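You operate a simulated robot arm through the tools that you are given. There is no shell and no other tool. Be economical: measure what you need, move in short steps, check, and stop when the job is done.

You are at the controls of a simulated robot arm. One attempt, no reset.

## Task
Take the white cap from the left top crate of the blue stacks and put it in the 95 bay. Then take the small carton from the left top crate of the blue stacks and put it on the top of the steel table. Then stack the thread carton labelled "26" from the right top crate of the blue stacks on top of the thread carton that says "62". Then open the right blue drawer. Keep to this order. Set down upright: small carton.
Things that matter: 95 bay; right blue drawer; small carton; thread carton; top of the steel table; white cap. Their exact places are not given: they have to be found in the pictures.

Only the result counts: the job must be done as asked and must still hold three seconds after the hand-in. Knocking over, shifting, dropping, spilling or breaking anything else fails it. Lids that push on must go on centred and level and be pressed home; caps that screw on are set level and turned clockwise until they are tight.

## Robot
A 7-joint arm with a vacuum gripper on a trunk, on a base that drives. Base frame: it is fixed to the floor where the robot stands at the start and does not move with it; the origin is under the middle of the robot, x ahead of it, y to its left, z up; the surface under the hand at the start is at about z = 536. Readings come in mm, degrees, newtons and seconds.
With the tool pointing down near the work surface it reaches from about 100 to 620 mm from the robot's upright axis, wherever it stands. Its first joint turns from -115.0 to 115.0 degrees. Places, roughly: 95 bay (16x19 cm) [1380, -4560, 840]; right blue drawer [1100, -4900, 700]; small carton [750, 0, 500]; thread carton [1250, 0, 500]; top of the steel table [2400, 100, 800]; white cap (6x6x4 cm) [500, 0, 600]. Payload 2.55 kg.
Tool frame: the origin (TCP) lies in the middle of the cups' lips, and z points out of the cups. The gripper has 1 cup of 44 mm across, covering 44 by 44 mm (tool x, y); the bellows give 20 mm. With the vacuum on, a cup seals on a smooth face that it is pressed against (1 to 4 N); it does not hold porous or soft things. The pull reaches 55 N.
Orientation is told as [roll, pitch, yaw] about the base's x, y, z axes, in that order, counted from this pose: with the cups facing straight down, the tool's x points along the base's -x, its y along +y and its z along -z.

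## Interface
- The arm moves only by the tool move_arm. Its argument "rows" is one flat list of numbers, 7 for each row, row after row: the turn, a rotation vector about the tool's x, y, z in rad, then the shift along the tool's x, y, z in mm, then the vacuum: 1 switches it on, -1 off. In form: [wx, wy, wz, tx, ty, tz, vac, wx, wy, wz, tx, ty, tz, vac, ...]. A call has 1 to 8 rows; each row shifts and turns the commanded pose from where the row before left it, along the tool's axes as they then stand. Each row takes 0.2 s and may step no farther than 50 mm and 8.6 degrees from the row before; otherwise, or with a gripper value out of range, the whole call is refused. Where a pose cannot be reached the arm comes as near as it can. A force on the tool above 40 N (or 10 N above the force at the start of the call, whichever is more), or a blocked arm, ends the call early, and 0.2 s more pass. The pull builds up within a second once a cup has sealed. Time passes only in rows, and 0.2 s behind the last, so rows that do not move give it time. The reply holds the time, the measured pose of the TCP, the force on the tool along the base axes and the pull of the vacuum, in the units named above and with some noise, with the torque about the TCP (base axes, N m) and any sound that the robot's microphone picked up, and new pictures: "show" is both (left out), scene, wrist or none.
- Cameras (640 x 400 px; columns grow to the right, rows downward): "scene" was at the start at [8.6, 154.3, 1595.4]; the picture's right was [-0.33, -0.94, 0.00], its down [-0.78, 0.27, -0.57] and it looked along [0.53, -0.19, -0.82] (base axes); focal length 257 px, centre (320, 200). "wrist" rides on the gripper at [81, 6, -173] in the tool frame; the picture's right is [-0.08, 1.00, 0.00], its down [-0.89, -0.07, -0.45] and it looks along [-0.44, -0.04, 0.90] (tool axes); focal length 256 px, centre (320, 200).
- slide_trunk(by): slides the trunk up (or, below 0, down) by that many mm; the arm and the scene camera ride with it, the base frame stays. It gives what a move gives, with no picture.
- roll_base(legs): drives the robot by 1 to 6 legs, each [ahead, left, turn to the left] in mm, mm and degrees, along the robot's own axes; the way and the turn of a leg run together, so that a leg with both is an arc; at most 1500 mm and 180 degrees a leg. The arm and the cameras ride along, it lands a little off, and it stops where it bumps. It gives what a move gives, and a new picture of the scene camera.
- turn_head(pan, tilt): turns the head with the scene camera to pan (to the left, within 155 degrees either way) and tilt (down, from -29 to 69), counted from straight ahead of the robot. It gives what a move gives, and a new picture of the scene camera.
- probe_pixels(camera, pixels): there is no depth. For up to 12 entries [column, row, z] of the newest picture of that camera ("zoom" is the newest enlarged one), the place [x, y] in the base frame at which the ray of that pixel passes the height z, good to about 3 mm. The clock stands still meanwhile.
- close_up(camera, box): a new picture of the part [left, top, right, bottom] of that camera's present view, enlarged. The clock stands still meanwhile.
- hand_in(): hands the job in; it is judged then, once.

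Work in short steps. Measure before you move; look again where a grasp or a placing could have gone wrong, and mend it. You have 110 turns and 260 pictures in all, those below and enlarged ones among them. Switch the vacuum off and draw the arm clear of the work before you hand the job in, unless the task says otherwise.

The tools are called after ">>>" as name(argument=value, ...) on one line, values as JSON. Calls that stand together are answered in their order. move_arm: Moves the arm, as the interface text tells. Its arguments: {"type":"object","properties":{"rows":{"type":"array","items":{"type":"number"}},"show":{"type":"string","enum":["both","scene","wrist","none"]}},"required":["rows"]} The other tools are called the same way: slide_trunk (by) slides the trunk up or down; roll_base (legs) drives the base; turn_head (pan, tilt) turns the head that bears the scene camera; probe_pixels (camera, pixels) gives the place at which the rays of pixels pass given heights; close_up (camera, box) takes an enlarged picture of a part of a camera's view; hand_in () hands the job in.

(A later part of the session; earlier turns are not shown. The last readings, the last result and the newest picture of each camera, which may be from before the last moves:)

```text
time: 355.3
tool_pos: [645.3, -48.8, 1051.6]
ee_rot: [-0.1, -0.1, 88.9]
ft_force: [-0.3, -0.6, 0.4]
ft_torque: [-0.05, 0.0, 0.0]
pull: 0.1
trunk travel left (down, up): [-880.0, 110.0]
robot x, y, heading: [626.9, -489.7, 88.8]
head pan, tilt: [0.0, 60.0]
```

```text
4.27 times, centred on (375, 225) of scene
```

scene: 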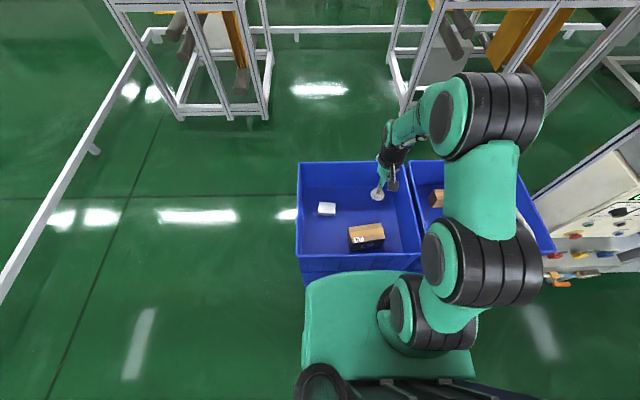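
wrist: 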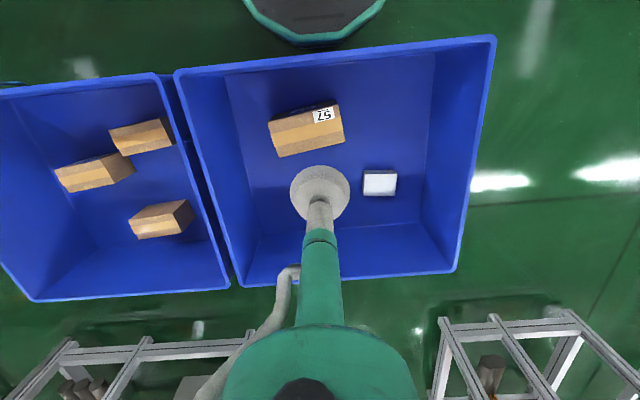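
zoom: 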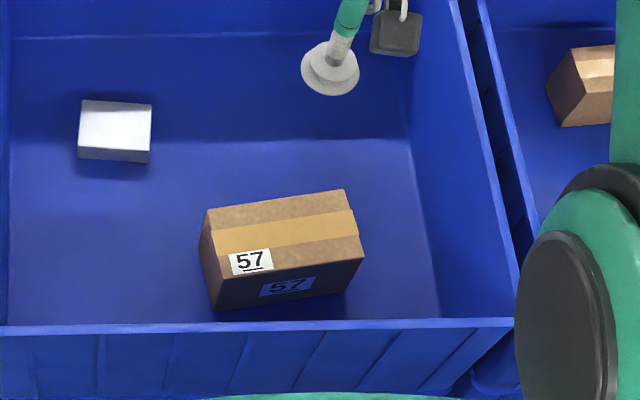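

The far cartons have labels on their −y faces; the 57 carton (no "THREAD" text, near rough place 750,0) is the small carton. I triangulate its top centre.

>>> probe_pixels(camera="wrist", pixels=[[307.4, 131.4, 640], [307.4, 131.4, 700], [267.4, 122.4, 660], [338, 104, 660], [344.9, 141.9, 660], [278.8, 157.5, 660]])

>>> probe_pixels(camera="scene", pixels=[[366.3, 232.7, 640], [366.3, 232.7, 700], [348.5, 227.3, 660], [380.9, 222.7, 660], [350.5, 245.5, 536], [298, 256, 747], [420, 252, 747], [412, 163, 747], [300, 163, 747]])

```text
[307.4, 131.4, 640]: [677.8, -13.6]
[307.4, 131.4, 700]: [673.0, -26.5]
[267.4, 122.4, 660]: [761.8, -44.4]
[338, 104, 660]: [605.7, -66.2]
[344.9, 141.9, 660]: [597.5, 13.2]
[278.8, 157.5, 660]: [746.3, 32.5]
```

```text
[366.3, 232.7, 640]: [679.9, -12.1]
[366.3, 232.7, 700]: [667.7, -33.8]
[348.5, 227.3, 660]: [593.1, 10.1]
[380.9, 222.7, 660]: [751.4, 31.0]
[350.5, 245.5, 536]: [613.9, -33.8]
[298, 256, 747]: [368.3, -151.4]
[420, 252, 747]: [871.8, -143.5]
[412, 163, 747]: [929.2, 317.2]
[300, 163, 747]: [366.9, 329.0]
```

Both cameras agree: top centre (678,−13), z≈637. I align above it and lower the trunk.

>>> move_arm(rows=[0, 0, 0, -36, -33, 0, -1, 0, 0, 0, 0, 0, 0, -1], show="none")

>>> slide_trunk(by=-180)

>>> move_arm(rows=[0, 0, 0, 0, 0, 45, -1, 0, 0, 0, 0, 0, 45, -1, 0, 0, 0, 0, 0, 45, -1, 0, 0, 0, 0, 0, 45, -1, 0, 0, 0, 0, 0, 0, -1], show="wrist")

```text
time: 355.9
tool_pos: [679.0, -13.4, 1052.9]
ee_rot: [-0.1, -0.1, 89.0]
ft_force: [-0.2, -0.7, 0.3]
ft_torque: [0.04, 0.02, 0.01]
pull: 0.1
trunk travel left (down, up): [-880.0, 110.0]
robot x, y, heading: [627.0, -494.4, 88.7]
head pan, tilt: [0.0, 60.0]
```

```text
time: 357.9
tool_pos: [677.7, -12.6, 873.4]
ee_rot: [-0.2, 0.0, 88.9]
ft_force: [0.2, -0.6, -0.9]
ft_torque: [0.0, 0.0, 0.01]
pull: 0.0
trunk travel left (down, up): [-700.0, 290.0]
robot x, y, heading: [628.2, -492.0, 88.9]
head pan, tilt: [0.0, 60.0]
```

```text
time: 359.1
tool_pos: [675.7, -11.9, 695.0]
ee_rot: [-0.2, -0.1, 88.8]
ft_force: [0.4, 0.3, -0.5]
ft_torque: [0.02, 0.02, -0.02]
pull: 0.1
trunk travel left (down, up): [-700.0, 290.0]
robot x, y, heading: [628.2, -492.6, 88.9]
head pan, tilt: [0.0, 60.0]
```

wrist: 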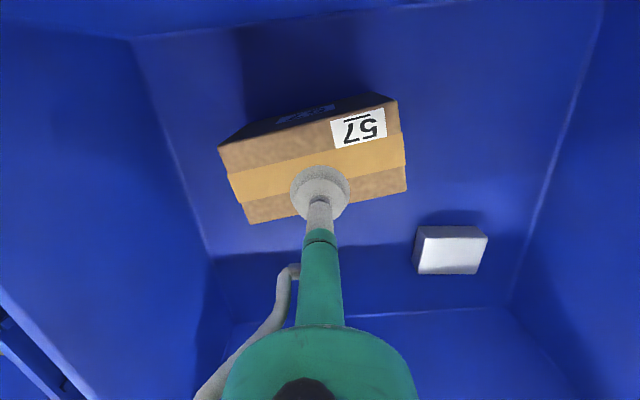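

>>> move_arm(rows=[0, 0, 0, 4, -4, 30, 1, 0, 0, 0, 0, 0, 15, 1, 0, 0, 0, 0, 0, 8, 1, 0, 0, 0, 0, 0, 5, 1, 0, 0, 0, 0, 0, 3, 1, 0, 0, 0, 0, 0, 0, 1], show="none")

```text
time: 360.0
tool_pos: [681.5, -17.9, 644.5]
ee_rot: [-0.1, 0.0, 89.0]
ft_force: [-2.3, -9.8, 24.6]
ft_torque: [-0.02, 0.08, -0.1]
pull: 54.9
trunk travel left (down, up): [-700.0, 290.0]
robot x, y, heading: [627.5, -490.2, 88.8]
head pan, tilt: [0.0, 60.0]
stopped in row 4: the force on the tool passed its limit at 40 N (the readings are from after the stop); the commanded pose is now the measured one
```

Sealed at z=644. I lift step by step and look.

>>> move_arm(rows=[0, 0, 0, 0, 0, -8, 1, 0, 0, 0, 0, 0, -15, 1, 0, 0, 0, 0, 0, -40, 1, 0, 0, 0, 0, 0, -45, 1, 0, 0, 0, 0, 0, -45, 1, 0, 0, 0, 0, 0, -45, 1, 0, 0, 0, 0, 0, -40, 1, 0, 0, 0, 0, 0, 0, 1], show="wrist")

>>> slide_trunk(by=200)

>>> turn_head(pan=-45, tilt=50)

```text
time: 361.8
tool_pos: [682.3, -13.4, 880.9]
ee_rot: [0.0, 0.0, 89.0]
ft_force: [-0.5, 0.5, -4.8]
ft_torque: [-0.05, -0.01, 0.0]
pull: 54.6
trunk travel left (down, up): [-700.0, 290.0]
robot x, y, heading: [624.1, -487.2, 89.1]
head pan, tilt: [0.0, 60.0]
```

wrist: 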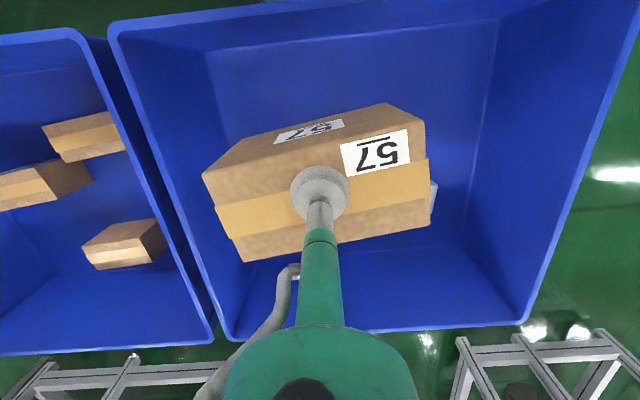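

```text
time: 364.0
tool_pos: [682.7, -12.0, 1080.2]
ee_rot: [-0.2, -0.1, 89.1]
ft_force: [-0.7, -0.3, -5.1]
ft_torque: [0.01, 0.01, -0.01]
pull: 54.9
trunk travel left (down, up): [-900.0, 90.0]
robot x, y, heading: [624.1, -491.6, 88.9]
head pan, tilt: [0.0, 60.0]
```

```text
time: 365.1
tool_pos: [681.3, -11.5, 1080.7]
ee_rot: [-0.1, -0.1, 89.0]
ft_force: [-0.1, 0.4, -5.4]
ft_torque: [-0.02, 0.01, 0.0]
pull: 54.2
trunk travel left (down, up): [-900.0, 90.0]
robot x, y, heading: [627.1, -489.9, 89.1]
head pan, tilt: [-45.0, 50.0]
```

scene: 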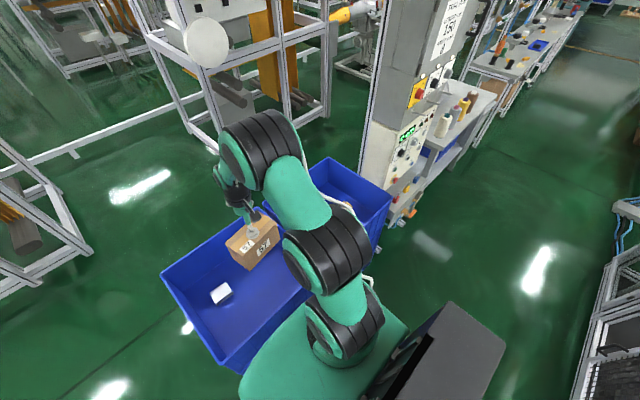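

The carton hangs level (≈5 N). I back away, turn to +x, drive to x≈2660 and turn to face the table.

>>> roll_base(legs=[[-360, 0, 0], [0, 0, -89], [1400, 0, 0], [640, 0, 0], [0, 0, 90]])

>>> turn_head(pan=0, tilt=50)

```text
time: 384.7
tool_pos: [2658.6, -284.1, 1079.8]
ee_rot: [0.0, -0.2, 93.8]
ft_force: [0.0, 1.1, -5.3]
ft_torque: [-0.07, -0.03, -0.03]
pull: 55.1
trunk travel left (down, up): [-900.0, 90.0]
robot x, y, heading: [2642.7, -766.0, 94.0]
head pan, tilt: [-45.0, 50.0]
```

scene: 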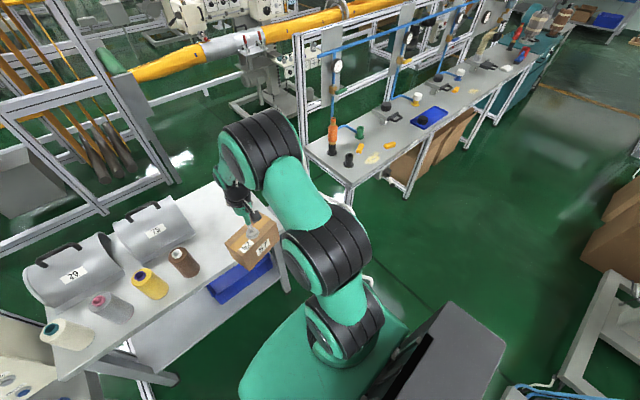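

```text
time: 385.8
tool_pos: [2658.0, -284.2, 1080.2]
ee_rot: [-0.1, -0.1, 93.8]
ft_force: [-0.1, 0.4, -4.9]
ft_torque: [-0.03, 0.02, 0.03]
pull: 54.8
trunk travel left (down, up): [-900.0, 90.0]
robot x, y, heading: [2646.5, -765.3, 94.0]
head pan, tilt: [0.0, 50.0]
```

scene: 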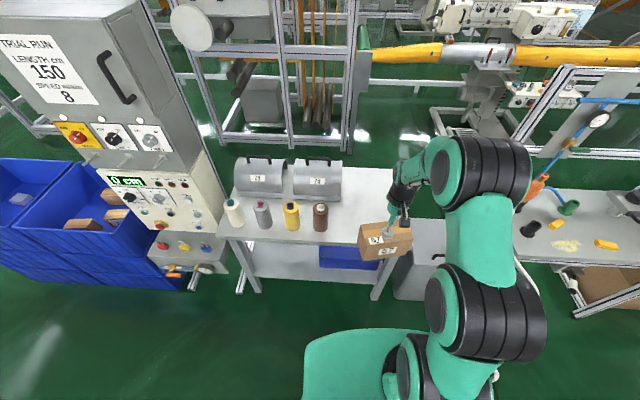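

>>> probe_pixels(camera="scene", pixels=[[342, 194, 800], [328, 230, 800], [225, 235, 800], [355, 245, 800], [375, 298, 0], [440, 240, 800], [430, 195, 800]])

>>> close_up(camera="scene", box=[220, 140, 480, 310])

>>> move_arm(rows=[0, 0, 0, 0, 0, 0, 1], show="wrist")

```text
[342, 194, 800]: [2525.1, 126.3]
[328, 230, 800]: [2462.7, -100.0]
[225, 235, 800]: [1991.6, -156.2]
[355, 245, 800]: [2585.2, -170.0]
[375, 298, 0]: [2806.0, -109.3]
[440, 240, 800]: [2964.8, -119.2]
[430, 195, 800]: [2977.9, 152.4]
```

```text
2.35 times, centred on (350, 225) of scene
```

zoom: 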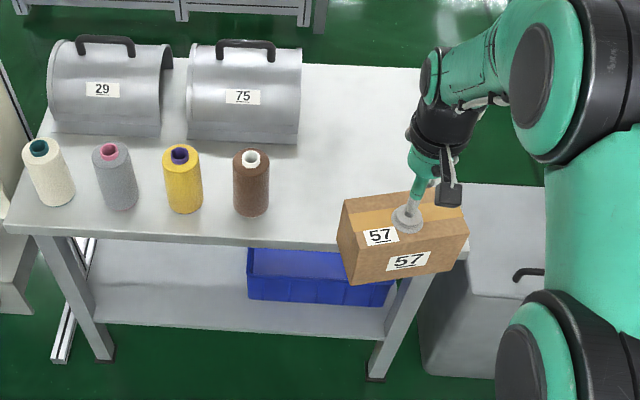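

```text
time: 386.2
tool_pos: [2657.5, -283.6, 1082.0]
ee_rot: [-0.1, -0.1, 93.9]
ft_force: [0.3, 0.2, -5.4]
ft_torque: [-0.05, -0.02, -0.01]
pull: 54.4
trunk travel left (down, up): [-900.0, 90.0]
robot x, y, heading: [2643.7, -766.8, 94.0]
head pan, tilt: [0.0, 50.0]
```

wrist: 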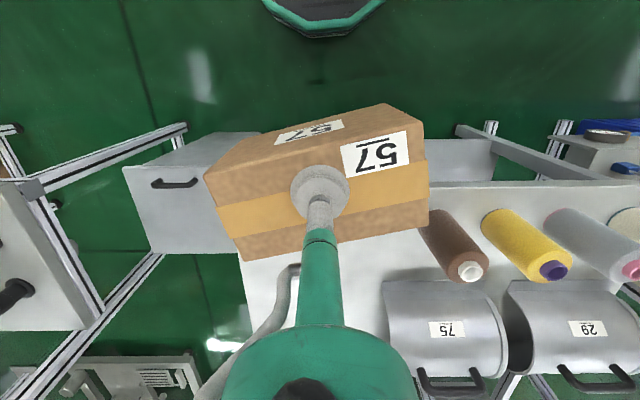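

I line up square and drive forward so the carton is over the free area at about (2670, 10).

>>> roll_base(legs=[[0, 15, -4], [290, 0, 0]])

>>> move_arm(rows=[0, 0, 0, 0, 0, 45, 1, 0, 0, 0, 0, 0, 30, 1], show="wrist")

```text
time: 388.6
tool_pos: [2683.1, 1.1, 1080.5]
ee_rot: [-0.1, 0.0, 89.3]
ft_force: [0.3, 0.4, -5.5]
ft_torque: [-0.06, -0.02, -0.01]
pull: 54.8
trunk travel left (down, up): [-900.0, 90.0]
robot x, y, heading: [2633.3, -474.8, 89.2]
head pan, tilt: [0.0, 50.0]
```

scene: 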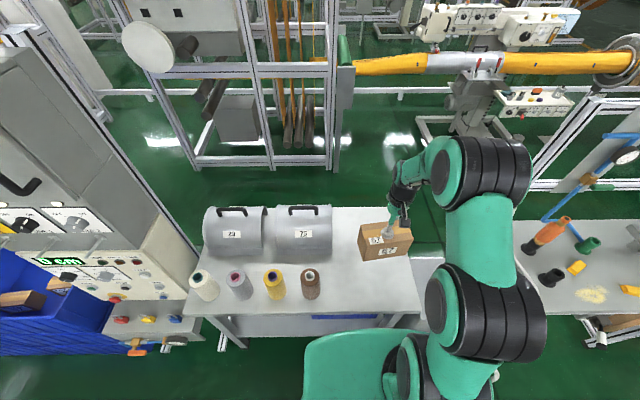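

```text
time: 389.2
tool_pos: [2684.0, 1.4, 1006.5]
ee_rot: [-0.2, -0.2, 89.2]
ft_force: [-0.7, -0.3, -5.2]
ft_torque: [-0.06, 0.04, -0.02]
pull: 54.8
trunk travel left (down, up): [-900.0, 90.0]
robot x, y, heading: [2635.1, -478.5, 89.1]
head pan, tilt: [0.0, 50.0]
```

wrist: 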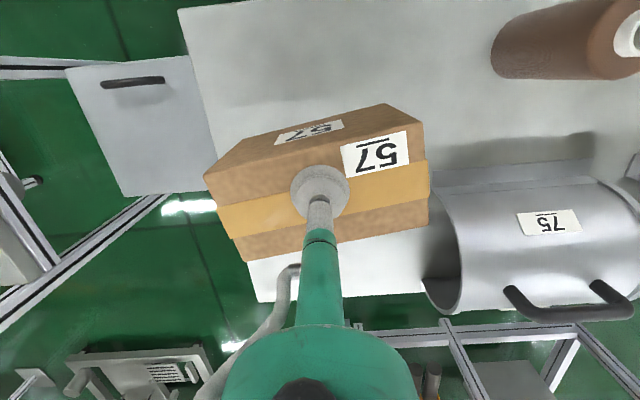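

>>> probe_pixels(camera="wrist", pixels=[[213, 130, 800], [258, 300, 800], [180, 10, 800], [425, 300, 800], [495, 75, 800], [440, 190, 860]])

```text
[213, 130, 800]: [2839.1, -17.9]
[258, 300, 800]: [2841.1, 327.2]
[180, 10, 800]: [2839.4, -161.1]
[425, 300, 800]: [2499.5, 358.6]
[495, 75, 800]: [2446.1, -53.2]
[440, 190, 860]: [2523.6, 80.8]
```

Clear of case, cone and edges. I lower toward the table.

>>> move_arm(rows=[0, 0, 0, -20, 0, 30, 1, 0, 0, 0, 0, 0, 35, 1, 0, 0, 0, 0, 0, 15, 1, 0, 0, 0, 0, 0, 0, 1], show="none")

>>> close_up(camera="scene", box=[270, 180, 450, 320])

```text
time: 390.2
tool_pos: [2682.7, 21.7, 927.8]
ee_rot: [-0.1, -0.1, 89.2]
ft_force: [-1.2, -0.1, -5.1]
ft_torque: [-0.02, -0.03, 0.02]
pull: 54.7
trunk travel left (down, up): [-900.0, 90.0]
robot x, y, heading: [2630.7, -477.9, 89.5]
head pan, tilt: [0.0, 50.0]
```

```text
2.86 times, centred on (360, 250) of scene
```

zoom: 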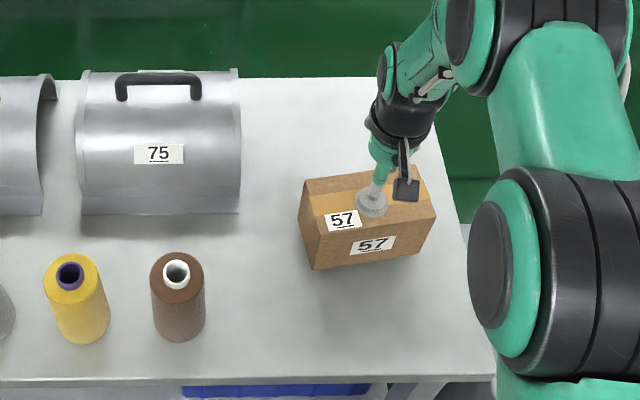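

>>> move_arm(rows=[0, 0, 0, 0, 0, 10, 1, 0, 0, 0, 0, 0, 6, 1, 0, 0, 0, 0, 0, 3, 1, 0, 0, 0, 0, 0, 2, 1, 0, 0, 0, 0, 0, 0, 1], show="none")

```text
time: 391.4
tool_pos: [2684.2, 19.8, 909.0]
ee_rot: [0.0, -0.4, 89.3]
ft_force: [-2.2, -8.3, 24.4]
ft_torque: [-0.03, 0.1, 0.02]
pull: 55.0
trunk travel left (down, up): [-900.0, 90.0]
robot x, y, heading: [2631.6, -477.3, 89.0]
head pan, tilt: [0.0, 50.0]
```

On the table (24 N up). I release and lift.

>>> move_arm(rows=[0, 0, 0, 0, 0, -3, -1, 0, 0, 0, 0, 0, 0, -1, 0, 0, 0, 0, 0, 0, -1, 0, 0, 0, 0, 0, 0, -1, 0, 0, 0, 0, 0, -8, -1, 0, 0, 0, 0, 0, -40, -1, 0, 0, 0, 0, 0, -45, -1, 0, 0, 0, 0, 0, -45, -1], show="both")

```text
time: 393.2
tool_pos: [2682.3, 19.4, 1050.9]
ee_rot: [0.0, 0.0, 89.2]
ft_force: [0.1, 0.1, 0.9]
ft_torque: [0.03, -0.03, 0.01]
pull: 0.0
trunk travel left (down, up): [-900.0, 90.0]
robot x, y, heading: [2631.3, -480.1, 89.3]
head pan, tilt: [0.0, 50.0]
```

scene: 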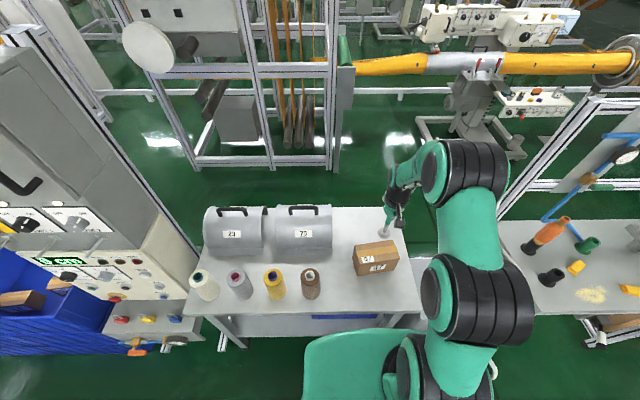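
wrist: 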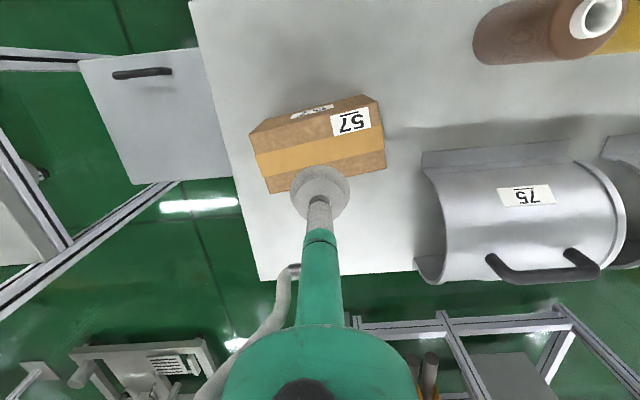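

Carton 57 stands on the table. Now I return to the crates, beside the far one.

>>> roll_base(legs=[[-370, 0, 0], [0, 0, 90.8], [1400, 0, 0], [250, 0, 0], [0, 0, -90]])

>>> turn_head(pan=-5, tilt=45)

>>> close_up(camera="scene", box=[260, 150, 460, 280])

```text
time: 411.1
tool_pos: [1070.7, -256.3, 1051.3]
ee_rot: [-0.1, 0.0, 85.6]
ft_force: [-0.2, -0.1, -0.2]
ft_torque: [0.01, 0.0, 0.02]
pull: 0.1
trunk travel left (down, up): [-900.0, 90.0]
robot x, y, heading: [989.4, -752.8, 85.6]
head pan, tilt: [0.0, 50.0]
```

scene: 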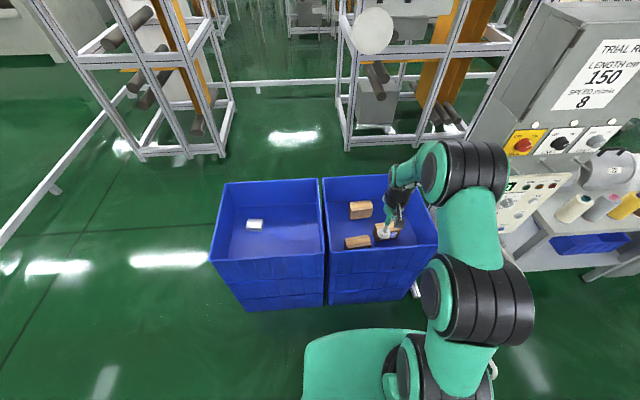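

```text
time: 411.8
tool_pos: [1071.9, -255.0, 1049.8]
ee_rot: [-0.1, 0.0, 85.6]
ft_force: [0.5, 0.3, -0.8]
ft_torque: [-0.03, -0.01, 0.01]
pull: 0.1
trunk travel left (down, up): [-900.0, 90.0]
robot x, y, heading: [987.1, -748.9, 85.4]
head pan, tilt: [-5.0, 45.0]
```

scene: 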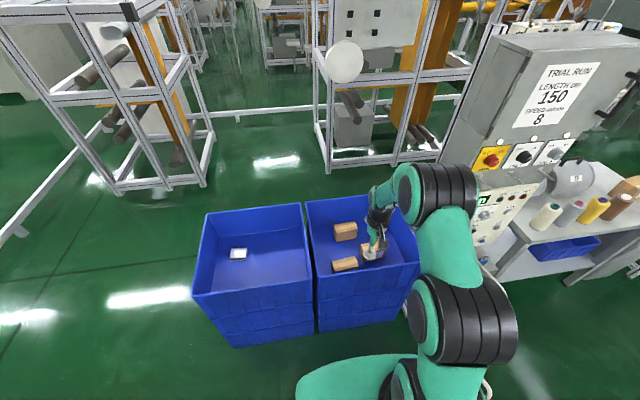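

```text
3.08 times, centred on (360, 215) of scene
```

zoom: 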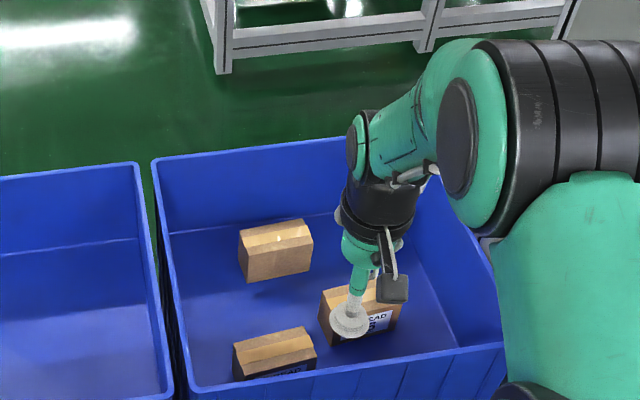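

>>> roll_base(legs=[[0, 0, 4.2], [250, 0, 0]])

>>> move_arm(rows=[0, 0, 0, 45, -30, 0, -1, 0, 0, 0, 45, -30, 0, -1, 0, 0, 0, 40, -20, 0, -1], show="wrist")

```text
time: 414.1
tool_pos: [1038.9, -1.1, 1050.4]
ee_rot: [-0.1, 0.1, 89.6]
ft_force: [-0.8, 1.0, 0.1]
ft_torque: [-0.01, -0.01, -0.04]
pull: 0.0
trunk travel left (down, up): [-900.0, 90.0]
robot x, y, heading: [987.1, -499.8, 89.5]
head pan, tilt: [-5.0, 45.0]
```

scene: 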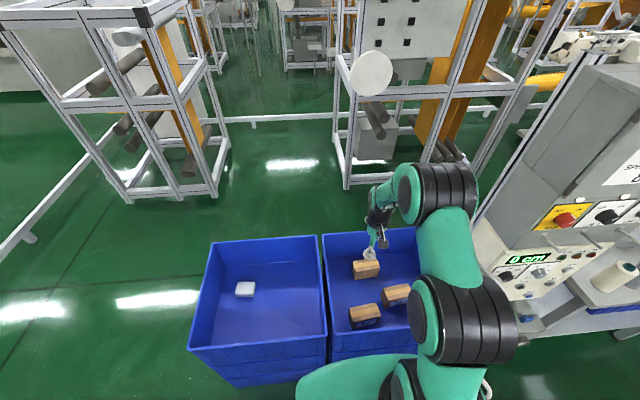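

```text
refused: row 1 steps farther than a row can; nothing moved
```

>>> move_arm(rows=[0, 0, 0, 40, -25, 0, -1, 0, 0, 0, 40, -25, 0, -1, 0, 0, 0, 40, -25, 0, -1, 0, 0, 0, 0, 0, 0, -1], show="wrist")

>>> close_up(camera="scene", box=[315, 220, 445, 350])

```text
time: 415.1
tool_pos: [1112.3, -124.5, 1047.7]
ee_rot: [-0.1, 0.1, 89.6]
ft_force: [-0.5, -0.8, 0.2]
ft_torque: [-0.01, 0.01, 0.03]
pull: 0.1
trunk travel left (down, up): [-900.0, 90.0]
robot x, y, heading: [991.2, -500.3, 89.5]
head pan, tilt: [-5.0, 45.0]
```

wrist: 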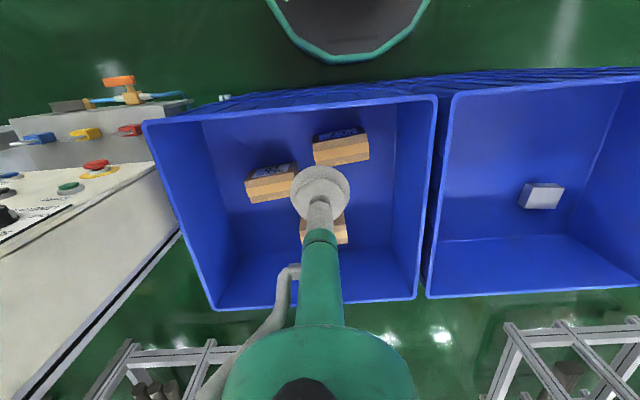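

```text
3.08 times, centred on (380, 285) of scene
```

zoom: 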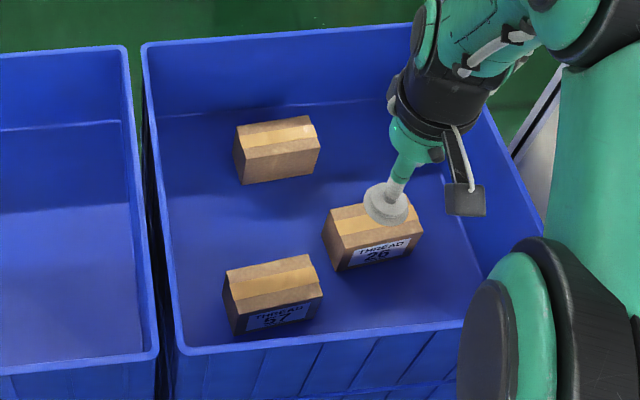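

>>> close_up(camera="scene", box=[355, 295, 405, 335])

>>> close_up(camera="wrist", box=[230, 115, 390, 250])

```text
10.00 times, centred on (380, 315) of scene
```

zoom: 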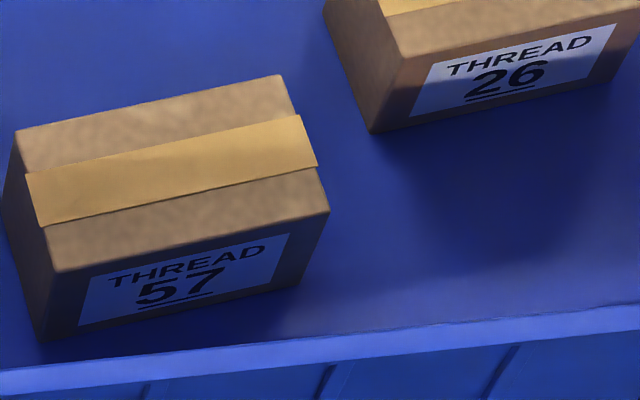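

```text
2.96 times, centred on (310, 182) of wrist
```

zoom: 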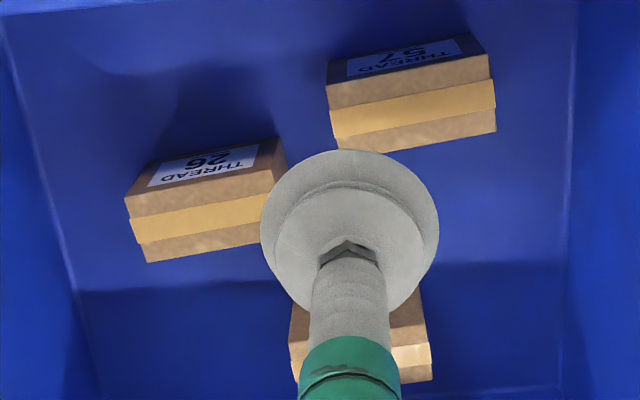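

Right-near carton is "THREAD 26", left-near is "THREAD 57"; the third's label faces +y and must be read. I probe cartons and the free space on the +y side.

>>> probe_pixels(camera="scene", pixels=[[344, 188, 0], [212, 198, 0], [130, 200, 0], [366, 268, 600], [361, 266, 600], [382, 279, 590], [400, 292, 600], [364, 312, 600], [322, 236, 747], [330, 350, 747], [455, 165, 0], [225, 122, 0]])

>>> probe_pixels(camera="wrist", pixels=[[271, 187, 600], [341, 148, 600], [323, 232, 600], [148, 124, 747], [432, 100, 747], [418, 296, 747], [214, 306, 747]])

```text
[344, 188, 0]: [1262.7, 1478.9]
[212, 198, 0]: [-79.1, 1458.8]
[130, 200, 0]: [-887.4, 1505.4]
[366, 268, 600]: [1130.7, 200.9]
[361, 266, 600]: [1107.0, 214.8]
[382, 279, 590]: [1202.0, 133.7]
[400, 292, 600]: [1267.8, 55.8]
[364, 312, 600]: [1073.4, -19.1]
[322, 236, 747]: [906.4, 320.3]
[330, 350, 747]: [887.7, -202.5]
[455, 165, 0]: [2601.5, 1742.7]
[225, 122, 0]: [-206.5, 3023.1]
```

```text
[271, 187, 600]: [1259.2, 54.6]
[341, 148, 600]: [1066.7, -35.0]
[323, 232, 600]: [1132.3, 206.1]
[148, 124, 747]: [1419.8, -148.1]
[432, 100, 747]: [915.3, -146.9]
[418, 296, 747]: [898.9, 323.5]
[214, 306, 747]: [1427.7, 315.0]
```

The +y side is free (to y≈1460). From there I can read the third label and also reach both cartons; I drive around the near end of the crates.

>>> roll_base(legs=[[-350, 0, 0], [0, 0, 90.5], [1000, 0, 0], [0, -1400, 0], [0, -400, 0]])

```text
time: 434.6
tool_pos: [-375.9, 1088.2, 1048.6]
ee_rot: [-0.1, 0.0, 179.8]
ft_force: [-0.8, 0.8, 0.4]
ft_torque: [-0.01, -0.01, -0.02]
pull: 0.1
trunk travel left (down, up): [-900.0, 90.0]
robot x, y, heading: [-3.1, 969.2, 179.6]
head pan, tilt: [-5.0, 45.0]
```

scene: 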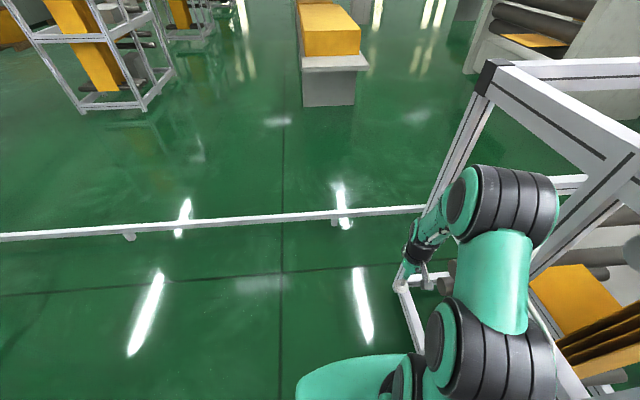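

>>> roll_base(legs=[[0, 60, 0], [-1190, 0, 0], [0, 0, 90]])

>>> turn_head(pan=0, tilt=50)

>>> close_up(camera="scene", box=[240, 160, 440, 300])

```text
time: 445.2
tool_pos: [1109.3, 535.5, 1049.1]
ee_rot: [-0.1, 0.0, -89.1]
ft_force: [0.3, 0.6, 0.2]
ft_torque: [0.02, 0.01, 0.0]
pull: 0.1
trunk travel left (down, up): [-900.0, 90.0]
robot x, y, heading: [1222.0, 913.9, -89.2]
head pan, tilt: [-5.0, 45.0]
```

scene: 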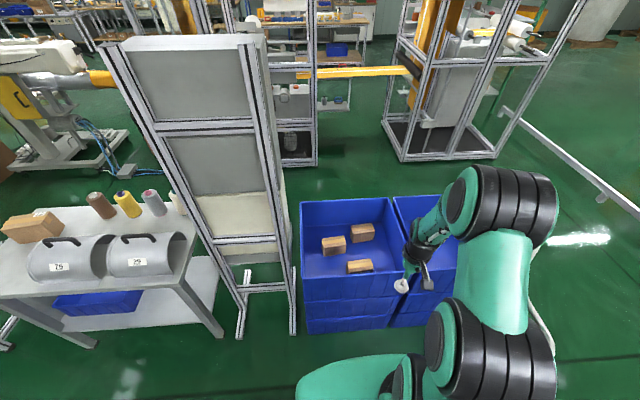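

```text
time: 445.9
tool_pos: [1108.8, 535.8, 1048.8]
ee_rot: [0.0, 0.0, -89.1]
ft_force: [-0.1, 0.3, -0.3]
ft_torque: [-0.01, -0.02, 0.0]
pull: 0.1
trunk travel left (down, up): [-900.0, 90.0]
robot x, y, heading: [1220.6, 909.7, -89.4]
head pan, tilt: [0.0, 50.0]
```

scene: 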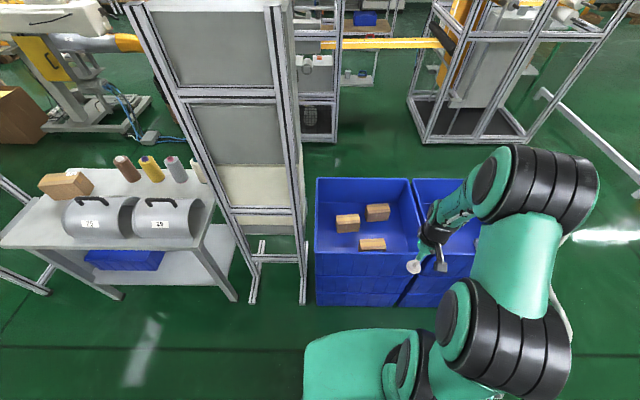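

```text
2.86 times, centred on (340, 230) of scene
```

zoom: 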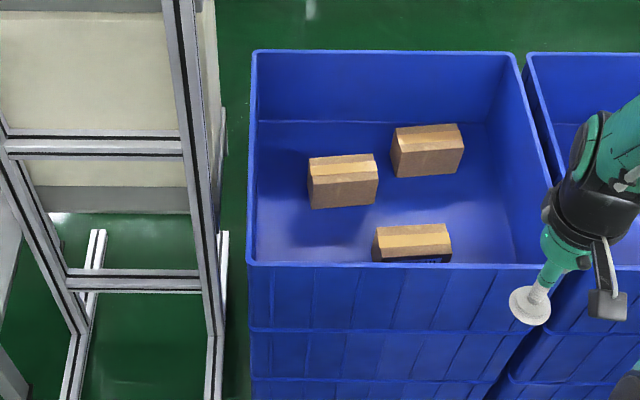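

>>> probe_pixels(camera="scene", pixels=[[303, 304, 0], [255, 304, 0], [316, 305, 0], [300, 240, 747]])

>>> roll_base(legs=[[0, -50, 0], [265, 0, -0.7]])

>>> move_arm(rows=[0, 0, 0, 0, 0, 0, -1], show="wrist")

>>> turn_head(pan=0, tilt=62)

>>> close_up(camera="scene", box=[310, 160, 450, 260])

```text
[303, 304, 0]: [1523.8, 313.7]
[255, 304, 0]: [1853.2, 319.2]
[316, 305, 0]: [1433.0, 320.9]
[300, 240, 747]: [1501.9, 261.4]
```

```text
time: 448.3
tool_pos: [1054.7, 268.9, 1048.7]
ee_rot: [0.0, 0.1, -90.1]
ft_force: [-0.5, -0.3, 0.3]
ft_torque: [0.01, 0.02, 0.01]
pull: 0.1
trunk travel left (down, up): [-900.0, 90.0]
robot x, y, heading: [1171.5, 645.0, -90.1]
head pan, tilt: [0.0, 50.0]
```

scene: 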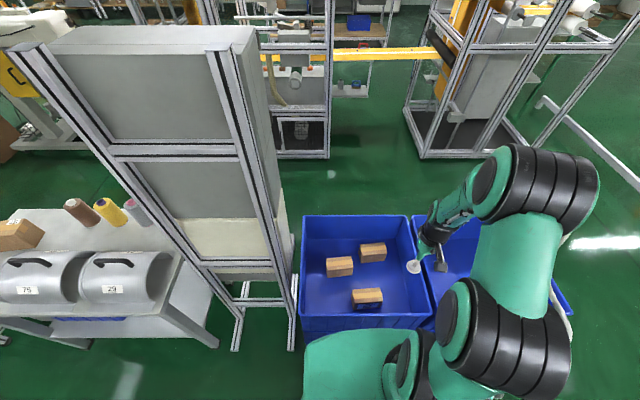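

```text
time: 448.7
tool_pos: [1053.7, 269.7, 1049.2]
ee_rot: [-0.1, 0.0, -90.2]
ft_force: [0.0, -0.1, -0.1]
ft_torque: [-0.03, -0.03, -0.01]
pull: 0.1
trunk travel left (down, up): [-900.0, 90.0]
robot x, y, heading: [1172.4, 641.8, -90.4]
head pan, tilt: [0.0, 50.0]
```

wrist: 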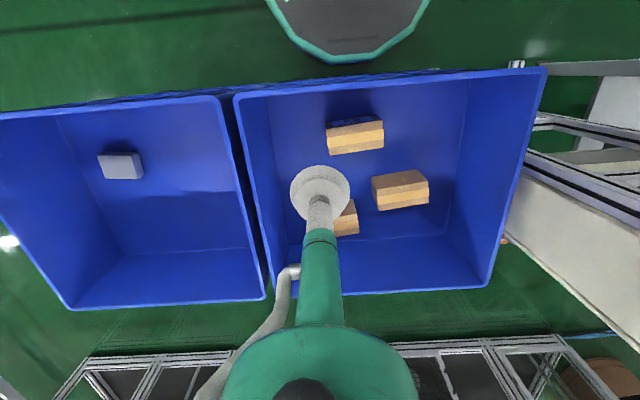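

```text
time: 449.4
tool_pos: [1054.1, 268.9, 1048.3]
ee_rot: [-0.1, 0.0, -90.0]
ft_force: [-0.3, -0.6, 0.2]
ft_torque: [0.01, 0.02, 0.02]
pull: 0.0
trunk travel left (down, up): [-900.0, 90.0]
robot x, y, heading: [1175.1, 642.2, -90.2]
head pan, tilt: [0.0, 62.0]
```

scene: 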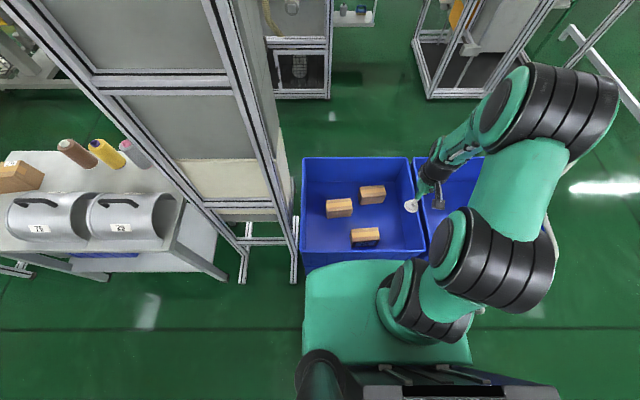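

```text
4.00 times, centred on (380, 210) of scene
```

zoom: 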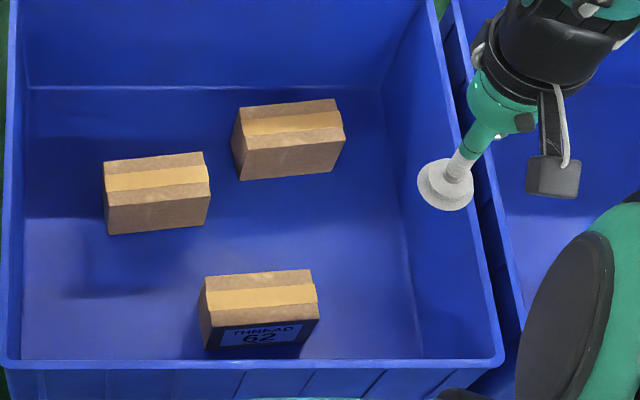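

The third is "THREAD 62". Now I zoom on carton 26 (wrist ~ (400,190)) to get its top centre.

>>> close_up(camera="wrist", box=[290, 100, 450, 250])

>>> probe_pixels(camera="scene", pixels=[[338.8, 203.7, 610], [325.7, 200.5, 610], [351.3, 198.2, 610], [352, 205.7, 610], [326.5, 209, 610], [365, 282, 610], [365, 282, 590], [350, 279.5, 610]])

```text
2.67 times, centred on (370, 175) of wrist
```

zoom: 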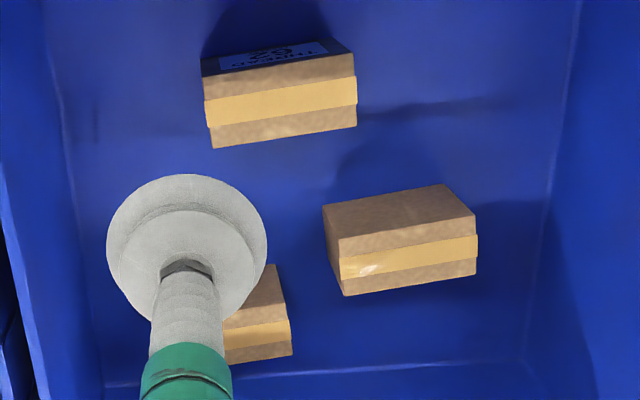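

```text
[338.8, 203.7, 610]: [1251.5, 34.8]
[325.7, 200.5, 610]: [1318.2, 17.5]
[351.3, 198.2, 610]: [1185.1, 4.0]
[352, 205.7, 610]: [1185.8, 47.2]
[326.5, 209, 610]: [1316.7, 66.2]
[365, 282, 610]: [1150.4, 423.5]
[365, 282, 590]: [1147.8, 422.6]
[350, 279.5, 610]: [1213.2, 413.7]
```

>>> probe_pixels(camera="wrist", pixels=[[402.6, 196.4, 600], [402.6, 196.4, 640], [355.4, 137.9, 600], [355.4, 137.9, 640], [326.4, 130, 610], [382.4, 119.5, 610], [383.9, 146.9, 610], [329.5, 155.5, 610]])

>>> probe_pixels(camera="scene", pixels=[[338.8, 203.7, 600], [338.8, 203.7, 640], [365, 232.75, 600], [365, 232.75, 640]])

```text
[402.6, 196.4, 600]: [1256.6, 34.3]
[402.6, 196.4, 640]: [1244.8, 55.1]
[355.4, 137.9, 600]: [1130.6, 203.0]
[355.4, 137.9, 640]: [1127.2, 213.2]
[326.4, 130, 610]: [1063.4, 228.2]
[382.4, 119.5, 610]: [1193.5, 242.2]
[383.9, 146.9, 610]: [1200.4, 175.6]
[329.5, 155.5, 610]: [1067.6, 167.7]
```

```text
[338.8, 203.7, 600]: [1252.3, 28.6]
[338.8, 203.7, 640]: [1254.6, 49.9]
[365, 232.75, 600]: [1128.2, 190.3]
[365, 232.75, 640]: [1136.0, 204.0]
```

Centres: 26 ≈ (1253,35), 62 ≈ (1130,200), tops ≈ 605–615, both yawed ~6°. I shift the base a little closer, then move over 26.

>>> roll_base(legs=[[22, 45, 0]])

```text
time: 450.4
tool_pos: [1098.7, 246.4, 1048.4]
ee_rot: [0.0, 0.1, -90.1]
ft_force: [-0.2, 0.1, 0.2]
ft_torque: [0.0, 0.0, 0.01]
pull: 0.2
trunk travel left (down, up): [-900.0, 90.0]
robot x, y, heading: [1219.2, 622.2, -90.2]
head pan, tilt: [0.0, 62.0]
```

scene: 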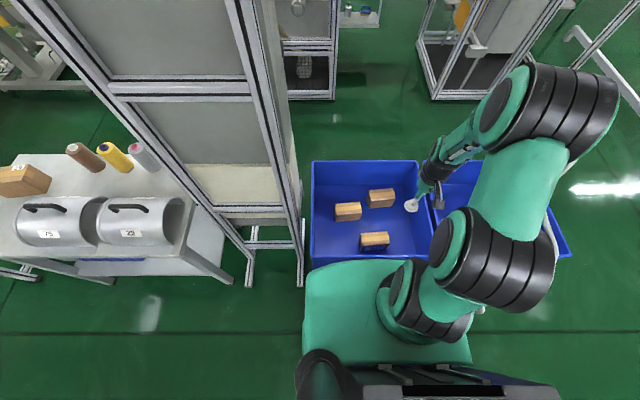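

>>> move_arm(rows=[0, 0, 0, -35, 25.7, 0, -1, 0, 0, 0, -35, 25.7, 0, -1, 0, 0, 0, -35, 25.7, 0, -1, 0, 0, 0, -35, 25.7, 0, -1, 0, 0, 0, -35, 25.7, 0, -1, 0, 0, 0, -35, 25.7, 0, -1, 0, 0, 0, 0, 0, 0, -1], show="none")

>>> slide_trunk(by=-200)

>>> move_arm(rows=[0, 0, 0, 0, 0, 45, -1, 0, 0, 0, 0, 0, 45, -1, 0, 0, 0, 0, 0, 45, -1, 0, 0, 0, 0, 0, 40, -1, 0, 0, 0, 0, 0, 0, -1], show="wrist")

```text
time: 452.0
tool_pos: [1252.1, 35.3, 1049.6]
ee_rot: [-0.1, -0.1, -90.0]
ft_force: [-0.8, -1.2, -0.1]
ft_torque: [-0.01, -0.01, 0.02]
pull: 0.1
trunk travel left (down, up): [-900.0, 90.0]
robot x, y, heading: [1215.3, 617.6, -90.1]
head pan, tilt: [0.0, 62.0]
```

```text
time: 454.1
tool_pos: [1250.7, 35.1, 848.0]
ee_rot: [-0.1, 0.0, -90.1]
ft_force: [-0.1, 0.4, 0.0]
ft_torque: [0.0, 0.01, 0.02]
pull: 0.1
trunk travel left (down, up): [-700.0, 290.0]
robot x, y, heading: [1214.1, 620.8, -90.2]
head pan, tilt: [0.0, 62.0]
```

```text
time: 455.3
tool_pos: [1251.7, 31.9, 672.0]
ee_rot: [-0.1, -0.1, -90.1]
ft_force: [-0.4, 0.2, -0.2]
ft_torque: [0.01, 0.02, 0.03]
pull: 0.0
trunk travel left (down, up): [-700.0, 290.0]
robot x, y, heading: [1217.2, 623.3, -90.3]
head pan, tilt: [0.0, 62.0]
```

wrist: 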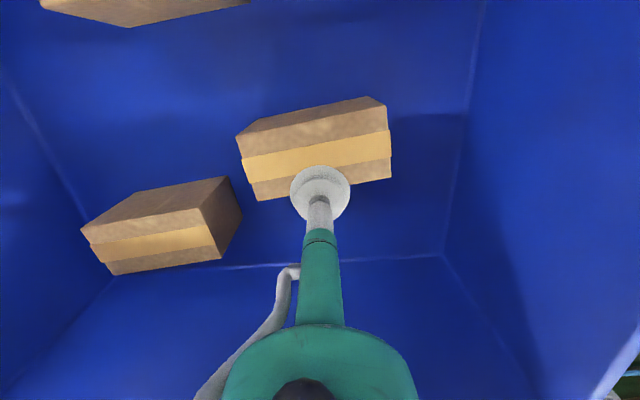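

Aligned (carton top centre ≈ (319,166)). I press with vacuum on.

>>> move_arm(rows=[0, 0, 0, 0, 0, 40, 1, 0, 0, 0, 0, 0, 12, 1, 0, 0, 0, 0, 0, 8, 1, 0, 0, 0, 0, 0, 5, 1, 0, 0, 0, 0, 0, 4, 1, 0, 0, 0, 0, 0, 0, 1], show="none")

```text
time: 456.1
tool_pos: [1251.9, 29.8, 623.9]
ee_rot: [0.0, -0.6, -90.1]
ft_force: [-0.7, 9.7, 24.5]
ft_torque: [0.46, 0.26, -0.07]
pull: 54.5
trunk travel left (down, up): [-700.0, 290.0]
robot x, y, heading: [1214.8, 620.7, -90.4]
head pan, tilt: [0.0, 62.0]
stopped in row 3: the force on the tool passed its limit at 41 N (the readings are from after the stop); the commanded pose is now the measured one
```

Sealed at z≈624. I lift ~150 mm and view.

>>> move_arm(rows=[0, 0, 0, 0, 0, -8, 1, 0, 0, 0, 0, 0, -15, 1, 0, 0, 0, 0, 0, -40, 1, 0, 0, 0, 0, 0, -45, 1, 0, 0, 0, 0, 0, -42, 1, 0, 0, 0, 0, 0, 0, 1], show="wrist")

>>> close_up(camera="wrist", box=[200, 90, 440, 240])

```text
time: 457.5
tool_pos: [1256.0, 33.0, 768.7]
ee_rot: [-0.2, -0.2, -90.1]
ft_force: [0.7, 0.1, -4.7]
ft_torque: [0.04, -0.01, 0.02]
pull: 54.1
trunk travel left (down, up): [-700.0, 290.0]
robot x, y, heading: [1218.9, 624.3, -90.4]
head pan, tilt: [0.0, 62.0]
```

wrist: 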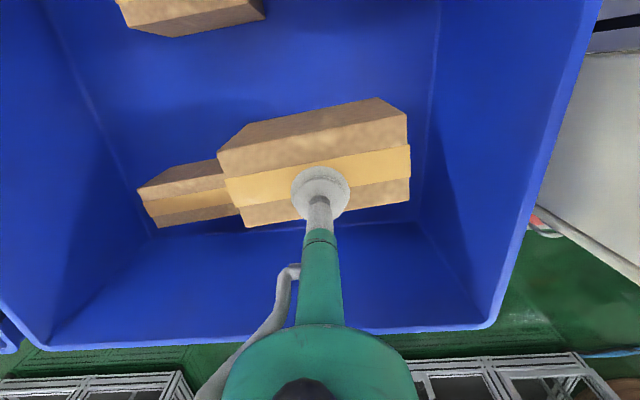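

```text
2.67 times, centred on (320, 165) of wrist
```

zoom: 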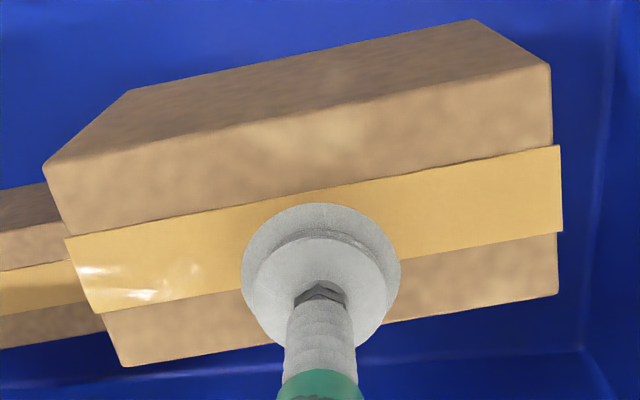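

Carton centre sits ~13 mm +y and 2.5 mm −x of the cup. Target for 62's centre ≈ (1130,205), so TCP goes to (1132.5,192).

>>> move_arm(rows=[0, 0, 0, 31.8, -24.7, 0, 1, 0, 0, 0, 31.8, -24.7, 0, 1, 0, 0, 0, 31.8, -24.7, 0, 1, 0, 0, 0, 31.8, -24.7, 0, 1, 0, 0, 0, 31.8, -24.7, 0, 1, 0, 0, 0, 0, 0, 0, 1], show="both")

>>> close_up(camera="scene", box=[310, 160, 450, 270])

```text
time: 458.9
tool_pos: [1129.0, 190.0, 769.5]
ee_rot: [-0.2, -0.4, -90.1]
ft_force: [0.1, -0.3, -4.0]
ft_torque: [0.0, 0.0, -0.02]
pull: 55.0
trunk travel left (down, up): [-700.0, 290.0]
robot x, y, heading: [1220.2, 623.1, -90.2]
head pan, tilt: [0.0, 62.0]
```

scene: 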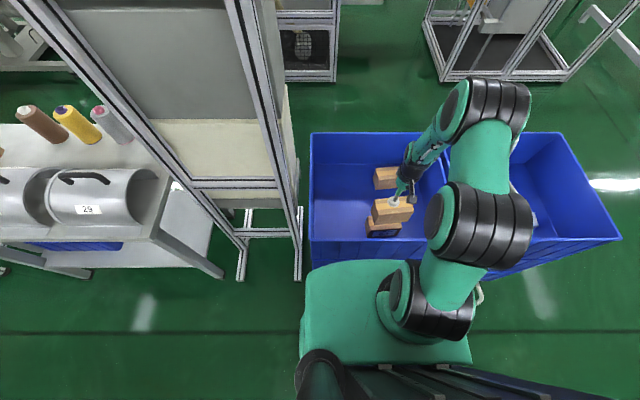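
wrist: 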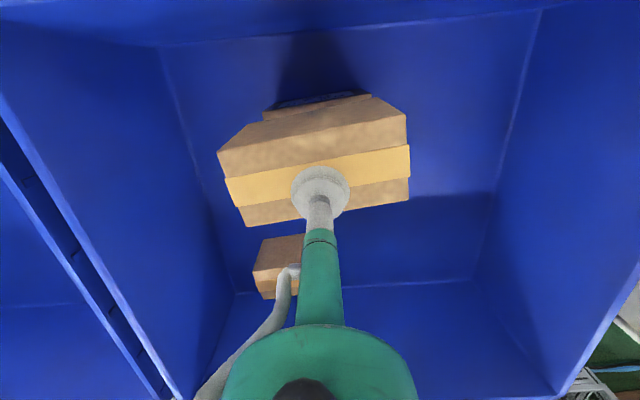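

```text
3.64 times, centred on (380, 215) of scene
```

zoom: 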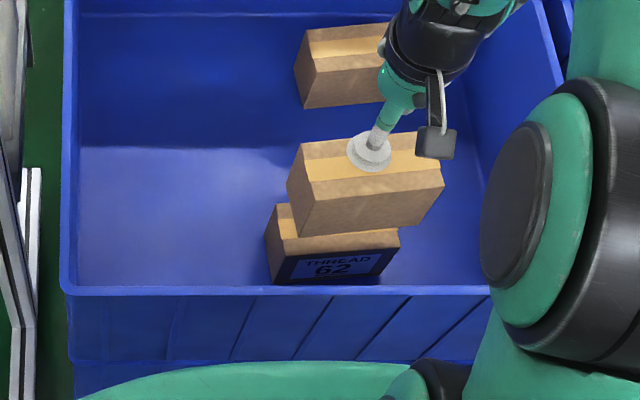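

I nudge +3 mm in x, +2 in y, lower to ~15 mm above, and compare edges.

>>> move_arm(rows=[0, 0.005, 0, 2, 3, 25, 1, 0, 0, 0, 0, 0, 20, 1, 0, 0, 0, 0, 0, 0, 1], show="wrist")

>>> close_up(camera="scene", box=[350, 180, 430, 250])

>>> close_up(camera="wrist", box=[200, 80, 440, 240])

```text
time: 459.7
tool_pos: [1129.7, 191.1, 727.3]
ee_rot: [-0.1, -0.2, -90.1]
ft_force: [0.2, 0.7, -4.6]
ft_torque: [-0.04, -0.04, 0.01]
pull: 54.5
trunk travel left (down, up): [-700.0, 290.0]
robot x, y, heading: [1214.9, 620.6, -90.5]
head pan, tilt: [0.0, 62.0]
```

wrist: 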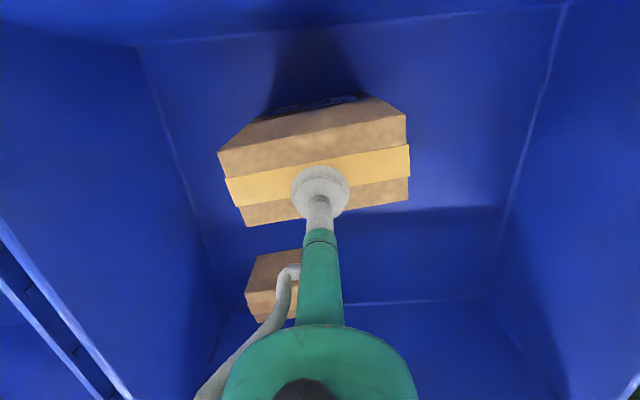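

```text
5.71 times, centred on (390, 215) of scene
```

zoom: 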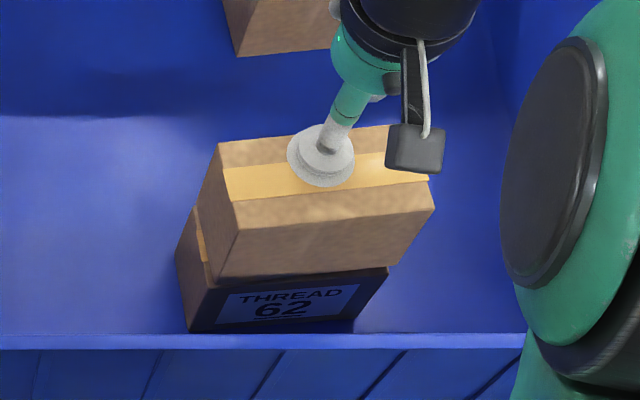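

```text
2.50 times, centred on (320, 160) of wrist
```

zoom: 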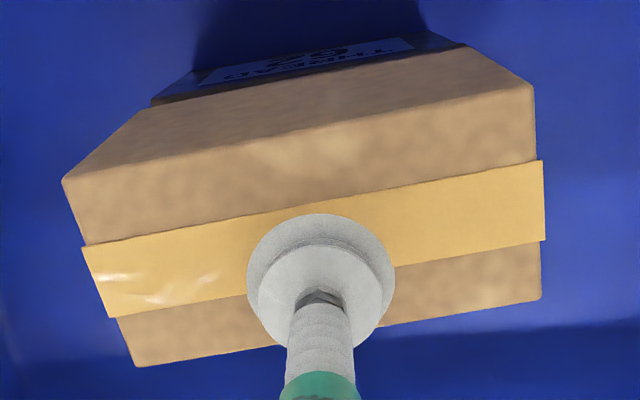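

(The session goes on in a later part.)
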